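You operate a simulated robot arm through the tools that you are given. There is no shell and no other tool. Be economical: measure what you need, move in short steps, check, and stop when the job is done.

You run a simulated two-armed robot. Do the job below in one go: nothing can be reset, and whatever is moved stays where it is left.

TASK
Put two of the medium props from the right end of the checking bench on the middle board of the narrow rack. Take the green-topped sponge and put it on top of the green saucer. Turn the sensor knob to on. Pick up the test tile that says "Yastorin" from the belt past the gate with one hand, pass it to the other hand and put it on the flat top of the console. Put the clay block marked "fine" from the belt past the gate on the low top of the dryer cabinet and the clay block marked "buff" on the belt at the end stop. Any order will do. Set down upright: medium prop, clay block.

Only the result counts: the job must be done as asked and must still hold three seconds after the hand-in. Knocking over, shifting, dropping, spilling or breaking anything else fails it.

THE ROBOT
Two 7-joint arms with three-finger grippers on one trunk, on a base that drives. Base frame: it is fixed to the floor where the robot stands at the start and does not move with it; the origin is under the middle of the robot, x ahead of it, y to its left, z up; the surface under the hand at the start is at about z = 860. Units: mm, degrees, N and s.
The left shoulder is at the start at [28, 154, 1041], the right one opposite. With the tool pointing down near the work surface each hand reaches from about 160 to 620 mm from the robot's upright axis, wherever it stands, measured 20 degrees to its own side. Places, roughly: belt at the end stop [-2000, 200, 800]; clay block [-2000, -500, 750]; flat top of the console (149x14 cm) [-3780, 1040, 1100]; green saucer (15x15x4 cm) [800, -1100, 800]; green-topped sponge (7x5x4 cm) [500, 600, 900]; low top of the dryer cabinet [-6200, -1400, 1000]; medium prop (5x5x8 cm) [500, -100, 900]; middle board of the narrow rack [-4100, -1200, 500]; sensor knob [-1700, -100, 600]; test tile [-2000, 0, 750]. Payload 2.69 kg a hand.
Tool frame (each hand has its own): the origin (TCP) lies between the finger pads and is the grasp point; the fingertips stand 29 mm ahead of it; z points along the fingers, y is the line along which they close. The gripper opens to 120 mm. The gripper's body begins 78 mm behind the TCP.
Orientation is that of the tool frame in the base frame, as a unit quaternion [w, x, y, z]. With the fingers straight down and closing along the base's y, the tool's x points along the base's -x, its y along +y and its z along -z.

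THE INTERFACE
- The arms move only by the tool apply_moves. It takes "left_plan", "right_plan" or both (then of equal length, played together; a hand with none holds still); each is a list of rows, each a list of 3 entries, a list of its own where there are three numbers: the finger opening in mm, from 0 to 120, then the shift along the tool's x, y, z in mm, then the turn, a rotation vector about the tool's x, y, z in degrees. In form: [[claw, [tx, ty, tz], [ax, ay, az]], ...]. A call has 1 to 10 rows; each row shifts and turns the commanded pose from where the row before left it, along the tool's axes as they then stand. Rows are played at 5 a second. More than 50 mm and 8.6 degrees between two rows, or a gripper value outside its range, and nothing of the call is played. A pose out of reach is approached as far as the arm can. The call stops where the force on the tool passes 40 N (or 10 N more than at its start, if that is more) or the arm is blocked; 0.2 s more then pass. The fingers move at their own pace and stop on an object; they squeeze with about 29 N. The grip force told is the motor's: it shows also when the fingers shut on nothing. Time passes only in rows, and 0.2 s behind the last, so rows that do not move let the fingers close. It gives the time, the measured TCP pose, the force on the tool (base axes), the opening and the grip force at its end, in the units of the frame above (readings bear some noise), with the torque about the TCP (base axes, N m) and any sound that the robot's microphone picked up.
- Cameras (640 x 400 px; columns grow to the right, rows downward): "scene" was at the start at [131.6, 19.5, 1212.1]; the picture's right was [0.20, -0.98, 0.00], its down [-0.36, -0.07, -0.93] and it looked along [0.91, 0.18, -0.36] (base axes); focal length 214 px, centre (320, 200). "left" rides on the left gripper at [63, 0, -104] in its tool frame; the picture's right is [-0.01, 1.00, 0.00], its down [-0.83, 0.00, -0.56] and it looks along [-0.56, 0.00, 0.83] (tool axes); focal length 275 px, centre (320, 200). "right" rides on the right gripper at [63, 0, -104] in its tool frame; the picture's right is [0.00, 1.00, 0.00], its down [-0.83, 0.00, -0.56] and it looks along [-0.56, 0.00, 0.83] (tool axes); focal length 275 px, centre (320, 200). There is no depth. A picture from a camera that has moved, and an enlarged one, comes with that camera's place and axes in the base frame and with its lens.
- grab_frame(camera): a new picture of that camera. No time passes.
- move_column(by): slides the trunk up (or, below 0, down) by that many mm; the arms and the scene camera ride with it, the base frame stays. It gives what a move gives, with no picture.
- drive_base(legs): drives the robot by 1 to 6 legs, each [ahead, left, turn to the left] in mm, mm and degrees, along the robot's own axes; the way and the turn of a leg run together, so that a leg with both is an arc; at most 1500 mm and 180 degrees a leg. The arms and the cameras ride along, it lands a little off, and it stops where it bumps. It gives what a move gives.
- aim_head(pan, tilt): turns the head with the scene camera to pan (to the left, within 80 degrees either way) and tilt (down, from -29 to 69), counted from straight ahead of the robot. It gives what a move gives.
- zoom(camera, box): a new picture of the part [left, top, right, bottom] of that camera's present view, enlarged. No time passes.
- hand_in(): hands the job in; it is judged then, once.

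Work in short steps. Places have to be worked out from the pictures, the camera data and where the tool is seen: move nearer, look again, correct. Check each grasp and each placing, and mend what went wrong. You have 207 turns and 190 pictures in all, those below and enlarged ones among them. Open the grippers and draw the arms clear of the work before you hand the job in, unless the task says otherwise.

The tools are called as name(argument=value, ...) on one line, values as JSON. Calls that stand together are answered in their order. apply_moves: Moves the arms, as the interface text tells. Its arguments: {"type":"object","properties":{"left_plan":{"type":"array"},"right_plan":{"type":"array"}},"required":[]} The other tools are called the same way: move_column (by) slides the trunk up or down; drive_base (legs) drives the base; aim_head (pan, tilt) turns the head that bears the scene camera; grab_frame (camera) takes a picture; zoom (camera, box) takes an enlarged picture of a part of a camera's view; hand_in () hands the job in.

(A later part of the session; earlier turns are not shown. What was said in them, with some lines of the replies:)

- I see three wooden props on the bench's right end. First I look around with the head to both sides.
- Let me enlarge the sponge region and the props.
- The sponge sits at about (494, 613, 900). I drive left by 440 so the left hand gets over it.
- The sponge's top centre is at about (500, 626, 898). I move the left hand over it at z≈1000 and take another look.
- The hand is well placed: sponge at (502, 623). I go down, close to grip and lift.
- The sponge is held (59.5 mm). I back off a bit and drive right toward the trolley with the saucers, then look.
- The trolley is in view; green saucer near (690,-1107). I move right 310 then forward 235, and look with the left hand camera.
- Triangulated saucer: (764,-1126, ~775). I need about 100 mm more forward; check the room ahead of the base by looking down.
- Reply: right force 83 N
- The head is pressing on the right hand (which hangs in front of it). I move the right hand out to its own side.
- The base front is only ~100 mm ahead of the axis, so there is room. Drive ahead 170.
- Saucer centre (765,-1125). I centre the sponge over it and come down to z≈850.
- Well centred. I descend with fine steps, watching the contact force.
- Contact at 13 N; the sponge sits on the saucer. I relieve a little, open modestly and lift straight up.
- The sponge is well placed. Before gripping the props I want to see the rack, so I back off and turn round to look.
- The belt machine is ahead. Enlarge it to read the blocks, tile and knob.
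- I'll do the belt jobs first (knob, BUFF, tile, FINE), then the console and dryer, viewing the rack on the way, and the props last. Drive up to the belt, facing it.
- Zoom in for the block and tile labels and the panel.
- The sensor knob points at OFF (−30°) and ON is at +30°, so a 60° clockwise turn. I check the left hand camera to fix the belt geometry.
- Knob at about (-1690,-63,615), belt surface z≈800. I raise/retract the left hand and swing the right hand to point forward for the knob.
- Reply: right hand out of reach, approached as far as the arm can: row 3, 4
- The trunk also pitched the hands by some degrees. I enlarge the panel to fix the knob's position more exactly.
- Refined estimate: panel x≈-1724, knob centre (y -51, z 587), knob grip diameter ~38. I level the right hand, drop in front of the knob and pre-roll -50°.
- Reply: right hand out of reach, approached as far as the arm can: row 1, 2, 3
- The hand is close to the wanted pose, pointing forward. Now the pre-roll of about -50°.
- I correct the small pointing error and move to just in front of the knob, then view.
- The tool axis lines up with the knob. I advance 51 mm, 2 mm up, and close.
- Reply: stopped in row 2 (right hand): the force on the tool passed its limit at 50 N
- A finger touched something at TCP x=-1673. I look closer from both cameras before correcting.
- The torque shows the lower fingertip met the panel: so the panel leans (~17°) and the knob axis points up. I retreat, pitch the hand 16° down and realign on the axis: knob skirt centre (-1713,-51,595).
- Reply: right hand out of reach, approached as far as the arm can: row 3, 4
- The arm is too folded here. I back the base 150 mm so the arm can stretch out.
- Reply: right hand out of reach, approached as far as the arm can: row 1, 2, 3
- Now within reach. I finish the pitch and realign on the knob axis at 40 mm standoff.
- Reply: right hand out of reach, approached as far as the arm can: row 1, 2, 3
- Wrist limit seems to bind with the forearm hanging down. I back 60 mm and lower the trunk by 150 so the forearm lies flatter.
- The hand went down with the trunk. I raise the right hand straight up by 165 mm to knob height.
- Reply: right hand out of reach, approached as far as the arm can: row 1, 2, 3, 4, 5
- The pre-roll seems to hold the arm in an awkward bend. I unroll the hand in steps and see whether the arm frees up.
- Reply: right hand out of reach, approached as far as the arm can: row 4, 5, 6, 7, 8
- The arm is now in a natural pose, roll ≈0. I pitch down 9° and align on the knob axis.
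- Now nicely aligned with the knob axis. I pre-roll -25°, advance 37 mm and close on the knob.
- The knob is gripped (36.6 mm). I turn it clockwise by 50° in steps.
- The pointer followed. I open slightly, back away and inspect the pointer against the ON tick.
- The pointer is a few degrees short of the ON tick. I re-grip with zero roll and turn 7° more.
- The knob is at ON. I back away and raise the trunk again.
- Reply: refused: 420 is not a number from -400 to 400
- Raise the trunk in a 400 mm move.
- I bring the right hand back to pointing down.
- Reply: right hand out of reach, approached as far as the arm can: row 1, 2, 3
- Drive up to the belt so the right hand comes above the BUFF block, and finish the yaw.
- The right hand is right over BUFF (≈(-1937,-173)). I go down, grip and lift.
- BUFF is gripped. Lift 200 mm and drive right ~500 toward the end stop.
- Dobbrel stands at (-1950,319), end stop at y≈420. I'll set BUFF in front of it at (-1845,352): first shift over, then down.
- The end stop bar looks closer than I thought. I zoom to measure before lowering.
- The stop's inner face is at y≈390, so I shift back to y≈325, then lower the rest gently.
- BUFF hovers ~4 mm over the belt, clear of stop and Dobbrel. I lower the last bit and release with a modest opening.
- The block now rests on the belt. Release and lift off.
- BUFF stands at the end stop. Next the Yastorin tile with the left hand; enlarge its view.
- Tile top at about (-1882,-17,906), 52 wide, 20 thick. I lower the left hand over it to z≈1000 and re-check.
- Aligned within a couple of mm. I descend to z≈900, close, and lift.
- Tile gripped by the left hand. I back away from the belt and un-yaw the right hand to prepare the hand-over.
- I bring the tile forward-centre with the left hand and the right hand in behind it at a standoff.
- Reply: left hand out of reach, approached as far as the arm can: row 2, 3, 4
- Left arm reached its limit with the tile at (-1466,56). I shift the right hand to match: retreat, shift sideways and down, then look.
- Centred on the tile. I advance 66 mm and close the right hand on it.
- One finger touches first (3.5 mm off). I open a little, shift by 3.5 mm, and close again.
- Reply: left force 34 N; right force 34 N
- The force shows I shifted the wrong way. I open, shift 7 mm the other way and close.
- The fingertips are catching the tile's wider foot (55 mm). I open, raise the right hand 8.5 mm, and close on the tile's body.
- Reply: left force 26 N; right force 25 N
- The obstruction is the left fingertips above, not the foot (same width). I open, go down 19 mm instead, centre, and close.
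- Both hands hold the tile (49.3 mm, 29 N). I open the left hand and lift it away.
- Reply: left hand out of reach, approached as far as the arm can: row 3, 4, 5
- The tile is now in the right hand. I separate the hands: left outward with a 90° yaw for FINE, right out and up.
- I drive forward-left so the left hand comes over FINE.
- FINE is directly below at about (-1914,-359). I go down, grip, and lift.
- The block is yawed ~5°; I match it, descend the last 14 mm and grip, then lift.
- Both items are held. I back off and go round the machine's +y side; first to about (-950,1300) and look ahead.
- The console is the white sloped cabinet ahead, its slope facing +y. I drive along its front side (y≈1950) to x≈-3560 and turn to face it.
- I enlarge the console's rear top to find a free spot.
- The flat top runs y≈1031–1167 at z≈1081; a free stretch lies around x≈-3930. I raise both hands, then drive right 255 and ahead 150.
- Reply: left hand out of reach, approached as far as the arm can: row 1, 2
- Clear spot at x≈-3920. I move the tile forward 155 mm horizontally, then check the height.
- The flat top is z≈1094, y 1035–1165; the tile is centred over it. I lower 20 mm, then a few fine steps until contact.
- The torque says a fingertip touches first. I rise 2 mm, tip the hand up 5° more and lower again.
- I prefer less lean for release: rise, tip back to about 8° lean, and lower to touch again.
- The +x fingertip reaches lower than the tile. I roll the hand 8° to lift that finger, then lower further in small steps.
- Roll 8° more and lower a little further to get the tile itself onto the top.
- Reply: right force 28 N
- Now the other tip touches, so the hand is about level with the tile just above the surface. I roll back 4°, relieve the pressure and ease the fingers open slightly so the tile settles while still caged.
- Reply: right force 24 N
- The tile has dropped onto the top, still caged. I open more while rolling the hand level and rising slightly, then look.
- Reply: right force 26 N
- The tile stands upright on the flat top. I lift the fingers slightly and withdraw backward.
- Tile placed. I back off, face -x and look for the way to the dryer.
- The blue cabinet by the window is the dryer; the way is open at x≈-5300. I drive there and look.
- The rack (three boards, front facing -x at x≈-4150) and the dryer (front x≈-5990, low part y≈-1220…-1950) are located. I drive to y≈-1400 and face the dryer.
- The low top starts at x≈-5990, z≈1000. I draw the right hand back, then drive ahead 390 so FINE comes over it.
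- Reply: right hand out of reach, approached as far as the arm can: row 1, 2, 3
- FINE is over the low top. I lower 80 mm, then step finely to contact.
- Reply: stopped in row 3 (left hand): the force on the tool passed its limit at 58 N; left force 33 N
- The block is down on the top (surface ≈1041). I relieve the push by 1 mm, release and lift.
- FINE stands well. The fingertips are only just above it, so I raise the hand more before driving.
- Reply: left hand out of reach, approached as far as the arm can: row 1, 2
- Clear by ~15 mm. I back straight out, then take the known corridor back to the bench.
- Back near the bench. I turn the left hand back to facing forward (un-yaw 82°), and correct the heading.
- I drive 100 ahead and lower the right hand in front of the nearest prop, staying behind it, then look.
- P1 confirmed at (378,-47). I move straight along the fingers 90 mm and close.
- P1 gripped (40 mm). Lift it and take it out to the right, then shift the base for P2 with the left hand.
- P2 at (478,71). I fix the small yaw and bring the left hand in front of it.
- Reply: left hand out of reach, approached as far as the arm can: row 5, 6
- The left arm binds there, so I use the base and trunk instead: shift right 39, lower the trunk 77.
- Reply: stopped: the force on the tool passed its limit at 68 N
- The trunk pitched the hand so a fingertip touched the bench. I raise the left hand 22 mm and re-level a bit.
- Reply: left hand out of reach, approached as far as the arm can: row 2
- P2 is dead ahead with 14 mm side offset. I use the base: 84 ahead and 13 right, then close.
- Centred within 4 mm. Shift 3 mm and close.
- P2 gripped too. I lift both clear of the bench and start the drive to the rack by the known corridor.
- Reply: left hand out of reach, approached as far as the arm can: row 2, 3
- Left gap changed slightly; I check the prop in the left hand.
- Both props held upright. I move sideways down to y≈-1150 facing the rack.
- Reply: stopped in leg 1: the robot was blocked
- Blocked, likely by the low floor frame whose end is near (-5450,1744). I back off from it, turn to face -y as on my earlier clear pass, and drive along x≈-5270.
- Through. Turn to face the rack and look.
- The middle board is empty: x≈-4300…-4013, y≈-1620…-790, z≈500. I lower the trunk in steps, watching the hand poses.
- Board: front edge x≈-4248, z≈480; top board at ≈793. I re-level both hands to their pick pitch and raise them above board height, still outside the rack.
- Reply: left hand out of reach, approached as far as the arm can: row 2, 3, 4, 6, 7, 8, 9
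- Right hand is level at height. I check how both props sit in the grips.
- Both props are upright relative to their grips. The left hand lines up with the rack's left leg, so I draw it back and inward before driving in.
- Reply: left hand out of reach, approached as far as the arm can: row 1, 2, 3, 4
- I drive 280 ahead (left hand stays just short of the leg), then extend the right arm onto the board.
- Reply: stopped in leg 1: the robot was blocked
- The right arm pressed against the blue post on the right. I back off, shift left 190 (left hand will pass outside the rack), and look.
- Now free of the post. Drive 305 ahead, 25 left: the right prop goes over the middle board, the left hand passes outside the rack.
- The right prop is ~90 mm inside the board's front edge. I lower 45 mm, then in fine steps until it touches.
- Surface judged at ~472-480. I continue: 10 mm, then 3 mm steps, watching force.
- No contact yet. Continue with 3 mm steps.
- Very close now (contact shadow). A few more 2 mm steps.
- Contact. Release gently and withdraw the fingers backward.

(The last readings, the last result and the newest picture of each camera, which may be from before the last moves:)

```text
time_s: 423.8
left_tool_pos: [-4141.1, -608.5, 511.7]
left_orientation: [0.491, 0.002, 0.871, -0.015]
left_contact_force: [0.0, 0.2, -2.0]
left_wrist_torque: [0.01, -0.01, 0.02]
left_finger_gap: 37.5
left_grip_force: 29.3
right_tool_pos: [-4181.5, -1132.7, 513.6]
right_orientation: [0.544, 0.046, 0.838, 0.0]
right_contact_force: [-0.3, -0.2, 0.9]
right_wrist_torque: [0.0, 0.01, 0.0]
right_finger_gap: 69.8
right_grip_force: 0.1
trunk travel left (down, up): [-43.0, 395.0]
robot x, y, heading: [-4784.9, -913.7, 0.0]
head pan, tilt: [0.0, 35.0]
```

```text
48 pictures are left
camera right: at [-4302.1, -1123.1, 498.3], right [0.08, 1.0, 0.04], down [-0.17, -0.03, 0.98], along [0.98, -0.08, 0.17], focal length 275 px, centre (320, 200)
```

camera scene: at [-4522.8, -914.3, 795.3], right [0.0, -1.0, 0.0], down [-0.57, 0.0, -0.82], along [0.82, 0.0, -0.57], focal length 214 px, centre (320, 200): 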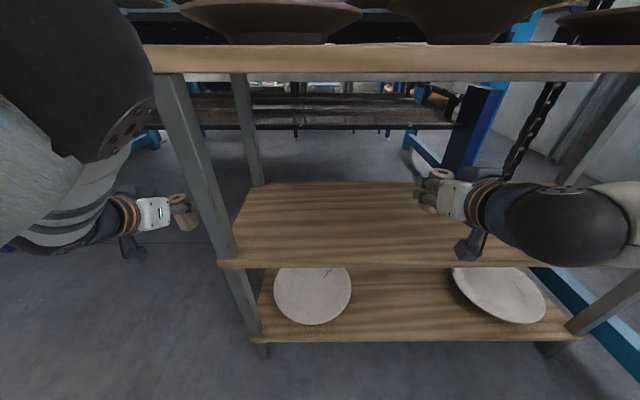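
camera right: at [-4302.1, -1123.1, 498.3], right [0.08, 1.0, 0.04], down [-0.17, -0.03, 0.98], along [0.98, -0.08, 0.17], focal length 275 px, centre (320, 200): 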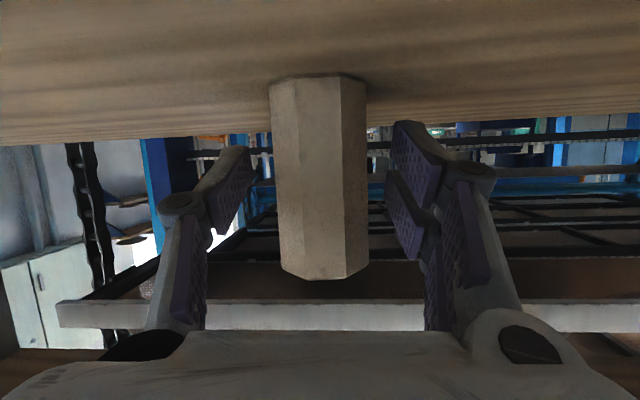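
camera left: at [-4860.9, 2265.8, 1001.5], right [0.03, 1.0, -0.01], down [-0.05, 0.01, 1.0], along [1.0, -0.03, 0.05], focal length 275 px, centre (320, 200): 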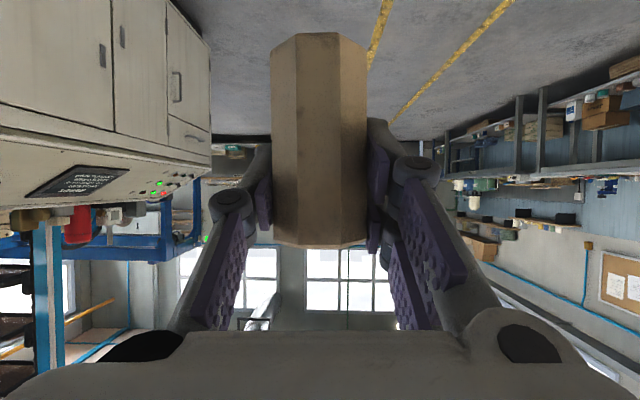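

The first prop stands on the board. I back out 320 mm and look, and tuck the right arm in so it clears the post.

drive_base(legs=[[-330, 0, 0]])

apply_moves(right_plan=[[60, [10, 0, -45], [0, 8, 0]], [60, [0, 0, -45], [0, 8, 0]], [60, [0, 0, -40], [0, 8, 0]], [60, [10, 0, -20], [0, 8, 0]], [60, [20, 0, 0], [0, 8, 0]], [60, [20, 0, 0], [0, 8, 0]], [60, [20, 0, 0], [0, 8, 0]], [60, [20, 0, 0], [0, 8, 0]]])

grab_frame(camera="scene")

```text
time_s: 425.9
left_tool_pos: [-4470.0, -607.6, 512.3]
left_orientation: [0.492, 0.002, 0.87, -0.015]
left_contact_force: [0.9, 0.6, -1.5]
left_wrist_torque: [-0.01, 0.01, -0.05]
left_finger_gap: 37.5
left_grip_force: 28.6
right_tool_pos: [-4509.9, -1131.5, 512.7]
right_orientation: [0.544, 0.046, 0.838, -0.001]
right_contact_force: [0.4, -0.3, 0.3]
right_wrist_torque: [-0.02, 0.0, 0.01]
right_finger_gap: 70.2
right_grip_force: 0.0
trunk travel left (down, up): [-43.0, 395.0]
robot x, y, heading: [-5112.5, -914.8, 0.1]
head pan, tilt: [0.0, 35.0]
```

```text
time_s: 427.7
left_tool_pos: [-4470.7, -605.7, 512.0]
left_orientation: [0.492, 0.001, 0.871, -0.014]
left_contact_force: [0.5, -0.3, -1.3]
left_wrist_torque: [-0.01, -0.04, -0.02]
left_finger_gap: 37.2
left_grip_force: 28.9
right_tool_pos: [-4716.5, -1117.5, 551.3]
right_orientation: [0.017, 0.039, 0.999, 0.024]
right_contact_force: [-1.0, 1.1, 0.0]
right_wrist_torque: [0.04, 0.01, 0.0]
right_finger_gap: 60.0
right_grip_force: 0.0
trunk travel left (down, up): [-43.0, 395.0]
robot x, y, heading: [-5113.5, -912.9, -0.1]
head pan, tilt: [0.0, 35.0]
```

```text
47 pictures are left
camera scene: at [-4850.8, -912.9, 795.3], right [0.0, -1.0, 0.0], down [-0.57, 0.0, -0.82], along [0.82, 0.0, -0.57], focal length 214 px, centre (320, 200)
```

scene: 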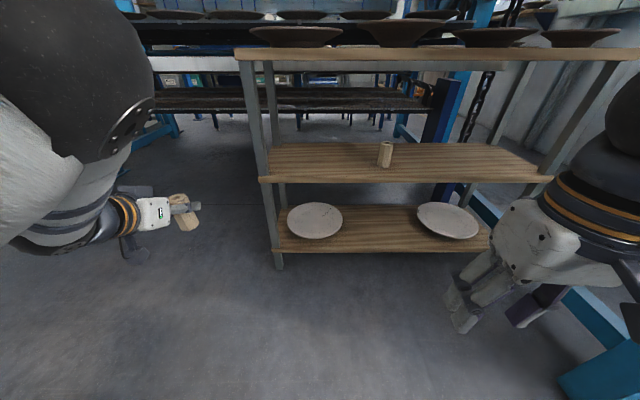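

P1 stands well. I raise the left hand 55 mm so its prop clears the board.

apply_moves(left_plan=[[25, [-24, 0, -14], [0, 0, 0]], [25, [-24, 0, -14], [0, 0, 0]], [25, [0, 0, 0], [0, 0, 0]]], right_plan=[[60, [0, 40, 0], [0, 0, 0]], [60, [0, 40, 0], [0, 0, 0]], [60, [0, 0, 0], [0, 0, 0]]])

```text
time_s: 428.5
left_tool_pos: [-4458.5, -581.7, 552.0]
left_orientation: [0.492, 0.002, 0.871, -0.014]
left_contact_force: [-0.1, -0.8, -1.4]
left_wrist_torque: [0.01, 0.01, 0.03]
left_finger_gap: 37.7
left_grip_force: 29.3
left hand out of reach, approached as far as the arm can: row 1, 2
right_tool_pos: [-4710.4, -1035.6, 554.2]
right_orientation: [0.017, 0.04, 0.999, 0.024]
right_contact_force: [0.1, -0.2, -0.2]
right_wrist_torque: [-0.03, 0.0, 0.02]
right_finger_gap: 60.1
right_grip_force: 0.1
trunk travel left (down, up): [-43.0, 395.0]
robot x, y, heading: [-5113.6, -915.3, -0.0]
head pan, tilt: [0.0, 35.0]
```

The left prop base is now ~24 mm above the board. To keep the right arm off the post I turn the robot 20° right and approach at an angle.

drive_base(legs=[[0, 0, -20], [110, -5, 0]])

grab_frame(camera="left")

grab_frame(camera="scene")

```text
time_s: 430.8
left_tool_pos: [-4283.7, -870.3, 552.9]
left_orientation: [0.482, 0.153, 0.857, -0.1]
left_contact_force: [-0.2, -0.8, -2.4]
left_wrist_torque: [-0.01, 0.02, -0.04]
left_finger_gap: 37.3
left_grip_force: 29.3
right_tool_pos: [-4674.5, -1210.3, 554.2]
right_orientation: [0.022, 0.21, 0.977, 0.021]
right_contact_force: [0.5, 0.1, 0.0]
right_wrist_torque: [-0.04, 0.03, -0.02]
right_finger_gap: 59.9
right_grip_force: 0.0
trunk travel left (down, up): [-43.0, 395.0]
robot x, y, heading: [-5012.3, -956.9, -20.1]
head pan, tilt: [0.0, 35.0]
```

```text
46 pictures are left
camera left: at [-4396.7, -824.6, 553.5], right [0.36, 0.93, -0.02], down [-0.04, 0.04, 1.0], along [0.93, -0.36, 0.05], focal length 275 px, centre (320, 200)
```

left: 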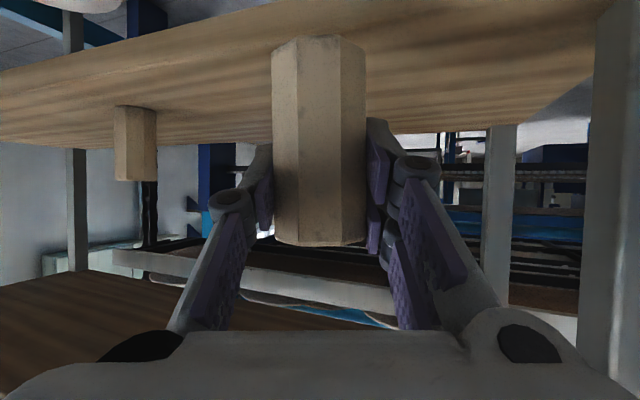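

```text
45 pictures are left
camera scene: at [-4765.0, -1045.5, 795.4], right [-0.34, -0.94, 0.0], down [-0.54, 0.2, -0.82], along [0.77, -0.28, -0.57], focal length 214 px, centre (320, 200)
```

scene: 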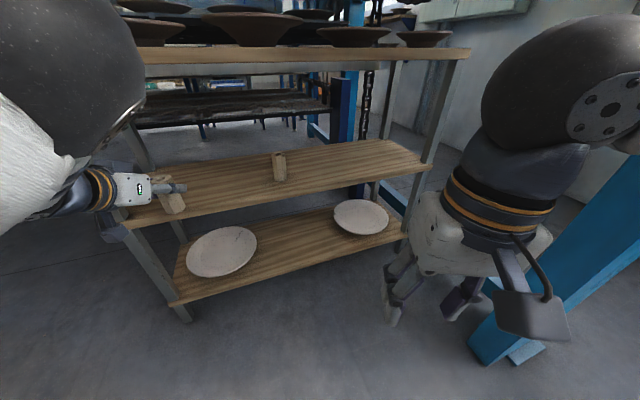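

On track. Continue 104 mm ahead onto the board.

drive_base(legs=[[104, -4, 0]])

grab_frame(camera="left")

zoom(camera="scene", box=[60, 120, 320, 282])

```text
time_s: 432.0
left_tool_pos: [-4187.8, -909.5, 552.3]
left_orientation: [0.481, 0.153, 0.857, -0.1]
left_contact_force: [-0.5, -0.3, -2.4]
left_wrist_torque: [-0.01, 0.04, 0.03]
left_finger_gap: 37.4
left_grip_force: 29.2
right_tool_pos: [-4578.9, -1248.2, 555.7]
right_orientation: [0.021, 0.21, 0.977, 0.02]
right_contact_force: [0.2, 0.3, 0.2]
right_wrist_torque: [-0.03, 0.01, -0.02]
right_finger_gap: 60.1
right_grip_force: 0.0
trunk travel left (down, up): [-43.0, 395.0]
robot x, y, heading: [-4913.8, -997.5, -20.1]
head pan, tilt: [0.0, 35.0]
```

```text
44 pictures are left
camera left: at [-4300.6, -863.3, 553.5], right [0.36, 0.93, -0.02], down [-0.04, 0.04, 1.0], along [0.93, -0.36, 0.05], focal length 275 px, centre (320, 200)
```

left: 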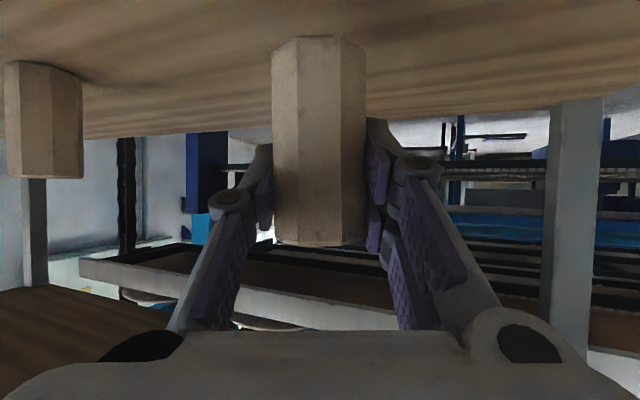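

```text
2.46 times, centred on (190, 201) of scene
camera zoom: at [-4668.7, -1084.6, 795.4], right [-0.34, -0.94, 0.0], down [-0.54, 0.2, -0.82], along [0.77, -0.28, -0.57], focal length 528 px, centre (640, 198)
```

zoom: 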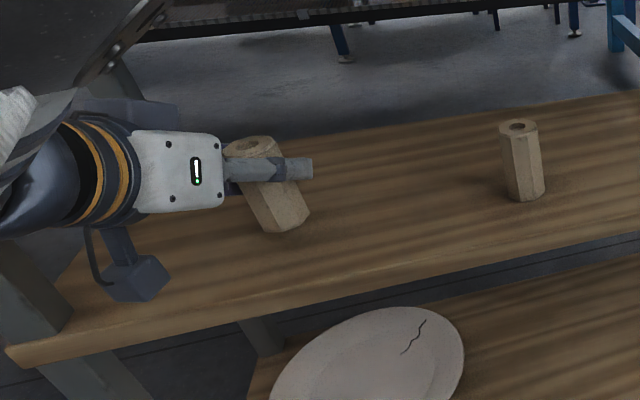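

Over the board, clear of P1. I lower 18 mm, then 2-3 mm steps to contact.

apply_moves(left_plan=[[25, [8.5, 0, 5.2], [0, 0, 0]], [25, [6.8, 0, 4.1], [0, 0, 0]], [25, [2.5, 0, 1.5], [0, 0, 0]], [25, [0, 0, 0], [0, 0, 0]]])

```text
time_s: 433.0
left_tool_pos: [-4186.9, -908.1, 531.7]
left_orientation: [0.482, 0.153, 0.857, -0.1]
left_contact_force: [0.3, 0.1, -1.7]
left_wrist_torque: [-0.01, 0.0, -0.03]
left_finger_gap: 37.3
left_grip_force: 28.6
right_tool_pos: [-4578.4, -1248.8, 555.7]
right_orientation: [0.021, 0.211, 0.977, 0.02]
right_contact_force: [0.0, -0.1, 0.0]
right_wrist_torque: [0.02, -0.03, 0.03]
right_finger_gap: 59.8
right_grip_force: 0.0
trunk travel left (down, up): [-43.0, 395.0]
robot x, y, heading: [-4912.7, -994.0, -20.1]
head pan, tilt: [0.0, 35.0]
```

Not yet touching; a few more small steps.

apply_moves(left_plan=[[25, [2, 0, 1.2], [0, 0, 0]], [25, [1.7, 0, 1], [0, 0, 0]], [25, [0, 0, 0], [0, 0, 0]]])

zoom(camera="left", box=[200, 0, 440, 150])

```text
time_s: 433.8
left_tool_pos: [-4188.0, -908.1, 528.4]
left_orientation: [0.483, 0.152, 0.856, -0.1]
left_contact_force: [0.1, -0.7, 1.1]
left_wrist_torque: [0.02, -0.07, -0.02]
left_finger_gap: 37.4
left_grip_force: 28.8
right_tool_pos: [-4578.7, -1249.5, 554.5]
right_orientation: [0.022, 0.21, 0.977, 0.021]
right_contact_force: [-0.4, -0.5, -0.1]
right_wrist_torque: [-0.02, -0.01, 0.02]
right_finger_gap: 60.0
right_grip_force: 0.1
trunk travel left (down, up): [-43.0, 395.0]
robot x, y, heading: [-4915.2, -992.5, -19.8]
head pan, tilt: [0.0, 35.0]
```

```text
2.67 times, centred on (320, 75) of left
camera zoom: at [-4301.1, -864.2, 528.7], right [0.36, 0.93, -0.02], down [-0.04, 0.04, 1.0], along [0.93, -0.36, 0.05], focal length 734 px, centre (320, 533)
```

zoom: 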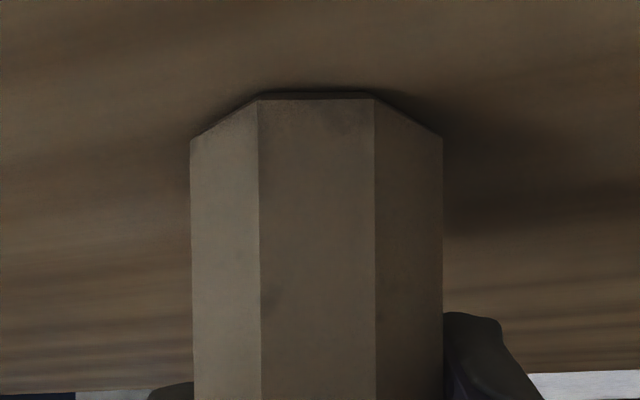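

Contact begins (force turned positive). One more millimetre, then open and let it stand.

apply_moves(left_plan=[[25, [0.9, 0, 0.5], [0, 0, 0]], [42, [0, 0, 0], [0, 0, 0]], [60, [0, 0, 0], [0, 0, 0]], [72, [0, 0, 0], [0, 0, 0]]])

grab_frame(camera="left")

```text
time_s: 434.8
left_tool_pos: [-4188.6, -909.0, 526.3]
left_orientation: [0.481, 0.152, 0.857, -0.1]
left_contact_force: [0.2, -0.4, 0.5]
left_wrist_torque: [0.01, 0.01, 0.04]
left_finger_gap: 72.2
left_grip_force: 0.1
right_tool_pos: [-4578.1, -1248.8, 554.4]
right_orientation: [0.022, 0.212, 0.977, 0.021]
right_contact_force: [-0.4, -0.1, -0.2]
right_wrist_torque: [0.0, 0.03, 0.03]
right_finger_gap: 60.2
right_grip_force: 0.1
trunk travel left (down, up): [-43.0, 395.0]
robot x, y, heading: [-4918.7, -996.5, -20.2]
head pan, tilt: [0.0, 35.0]
```

```text
41 pictures are left
camera left: at [-4301.2, -864.1, 527.4], right [0.36, 0.93, -0.02], down [-0.04, 0.04, 1.0], along [0.93, -0.36, 0.05], focal length 275 px, centre (320, 200)
```

left: 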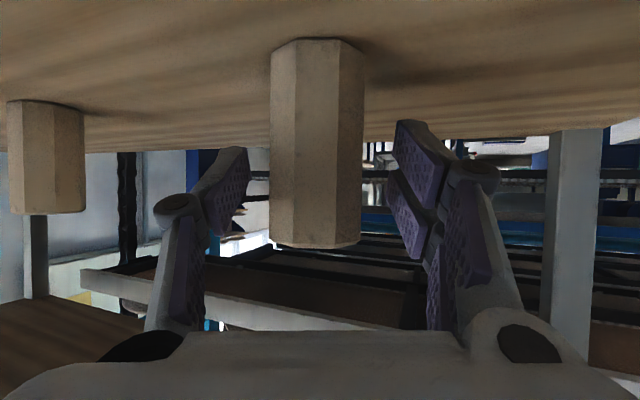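

The second prop stands. I back straight out and check.

drive_base(legs=[[-280, 0, 0]])

grab_frame(camera="scene")

```text
time_s: 436.7
left_tool_pos: [-4448.3, -814.0, 525.9]
left_orientation: [0.481, 0.153, 0.857, -0.1]
left_contact_force: [-0.1, -0.1, -0.6]
left_wrist_torque: [0.0, 0.01, -0.02]
left_finger_gap: 71.8
left_grip_force: 0.0
right_tool_pos: [-4839.2, -1153.4, 555.4]
right_orientation: [0.021, 0.21, 0.977, 0.021]
right_contact_force: [-0.4, 0.1, 0.2]
right_wrist_torque: [-0.01, 0.04, 0.0]
right_finger_gap: 60.3
right_grip_force: 0.2
trunk travel left (down, up): [-43.0, 395.0]
robot x, y, heading: [-5180.5, -900.5, -20.1]
head pan, tilt: [0.0, 35.0]
```

```text
40 pictures are left
camera scene: at [-4929.7, -989.6, 795.4], right [-0.34, -0.94, 0.0], down [-0.54, 0.2, -0.82], along [0.77, -0.28, -0.57], focal length 214 px, centre (320, 200)
```

scene: 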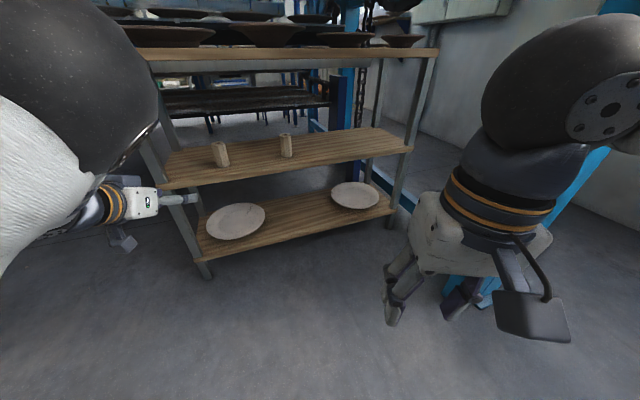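

Both props stand on the middle board. A last look back at the FINE block before handing in.

drive_base(legs=[[0, 0, 115]])

move_column(by=380)

aim_head(pan=80, tilt=15)

grab_frame(camera="scene")

```text
time_s: 442.0
left_tool_pos: [-5573.8, -283.8, 525.9]
left_orientation: [-0.34, 0.646, -0.583, -0.356]
left_contact_force: [-0.7, 0.0, -0.8]
left_wrist_torque: [-0.03, 0.02, 0.02]
left_finger_gap: 71.9
left_grip_force: 0.0
right_tool_pos: [-5096.4, -486.6, 555.2]
right_orientation: [0.006, 0.716, -0.697, -0.029]
right_contact_force: [1.2, 0.6, -0.1]
right_wrist_torque: [0.01, 0.0, -0.04]
right_finger_gap: 60.1
right_grip_force: 0.0
trunk travel left (down, up): [-43.0, 395.0]
robot x, y, heading: [-5175.6, -904.2, 95.8]
head pan, tilt: [0.0, 35.0]
```

```text
time_s: 445.6
left_tool_pos: [-5574.8, -284.0, 904.9]
left_orientation: [-0.339, 0.647, -0.583, -0.355]
left_contact_force: [-0.3, 0.0, -0.1]
left_wrist_torque: [0.0, 0.02, 0.02]
left_finger_gap: 71.8
left_grip_force: 0.0
right_tool_pos: [-5096.8, -485.0, 933.9]
right_orientation: [0.007, 0.717, -0.697, -0.028]
right_contact_force: [0.7, 1.2, 0.0]
right_wrist_torque: [-0.01, 0.02, -0.02]
right_finger_gap: 59.8
right_grip_force: 0.0
trunk travel left (down, up): [-423.0, 15.0]
robot x, y, heading: [-5177.0, -899.2, 95.8]
head pan, tilt: [0.0, 35.0]
```

```text
time_s: 447.2
left_tool_pos: [-5573.4, -283.9, 906.3]
left_orientation: [-0.339, 0.646, -0.583, -0.356]
left_contact_force: [0.4, 0.1, -0.2]
left_wrist_torque: [-0.01, 0.0, 0.0]
left_finger_gap: 72.3
left_grip_force: 0.1
right_tool_pos: [-5097.0, -485.7, 936.4]
right_orientation: [0.006, 0.717, -0.696, -0.029]
right_contact_force: [0.1, -0.8, 0.1]
right_wrist_torque: [0.03, -0.02, 0.02]
right_finger_gap: 60.1
right_grip_force: 0.1
trunk travel left (down, up): [-423.0, 15.0]
robot x, y, heading: [-5176.9, -901.5, 96.2]
head pan, tilt: [80.0, 15.0]
```

```text
39 pictures are left
camera scene: at [-5273.2, -871.6, 1244.2], right [0.07, 1.0, 0.0], down [0.26, -0.02, -0.97], along [-0.96, 0.07, -0.26], focal length 214 px, centre (320, 200)
```

scene: 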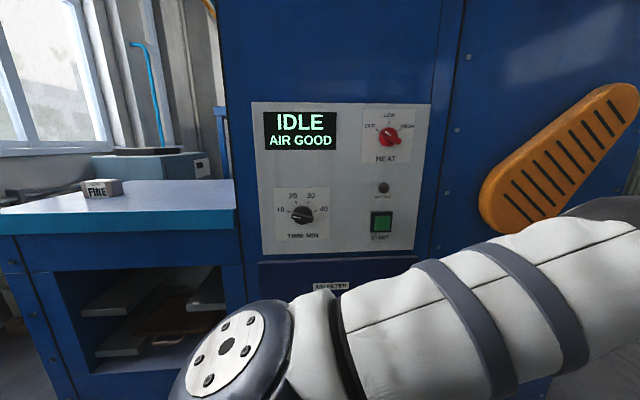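

FINE stands in place on the low top, both hands are open and clear of everything. I hand the job in.

hand_in()

```text
The job is handed in.
```

I did all five parts of the job and handed it in. I re-checked the props and FINE just before the hand-in, but not the sponge, knob, tile or BUFF after leaving each one.

- **Props:** two of the three medium props stand upright on the middle board of the narrow rack.
- **Sponge:** it sits inside the green saucer on the trolley.
- **Sensor knob:** I turned it to ON; the pointer came to rest within a few degrees of the ON tick.
- **Yastorin tile:** picked up with the left hand, passed to the right, and stood on the flat top of the console. It dropped about a centimetre when released and stayed upright.
- **FINE block:** upright on the low top of the dryer cabinet.
- **BUFF block:** upright on the belt just short of the end stop, in front of the Dobbrel tile.

The base was stopped twice, probably by a low floor frame and, near the rack, by a post the right arm touched. I did not see either one move, but I did not check them afterwards.
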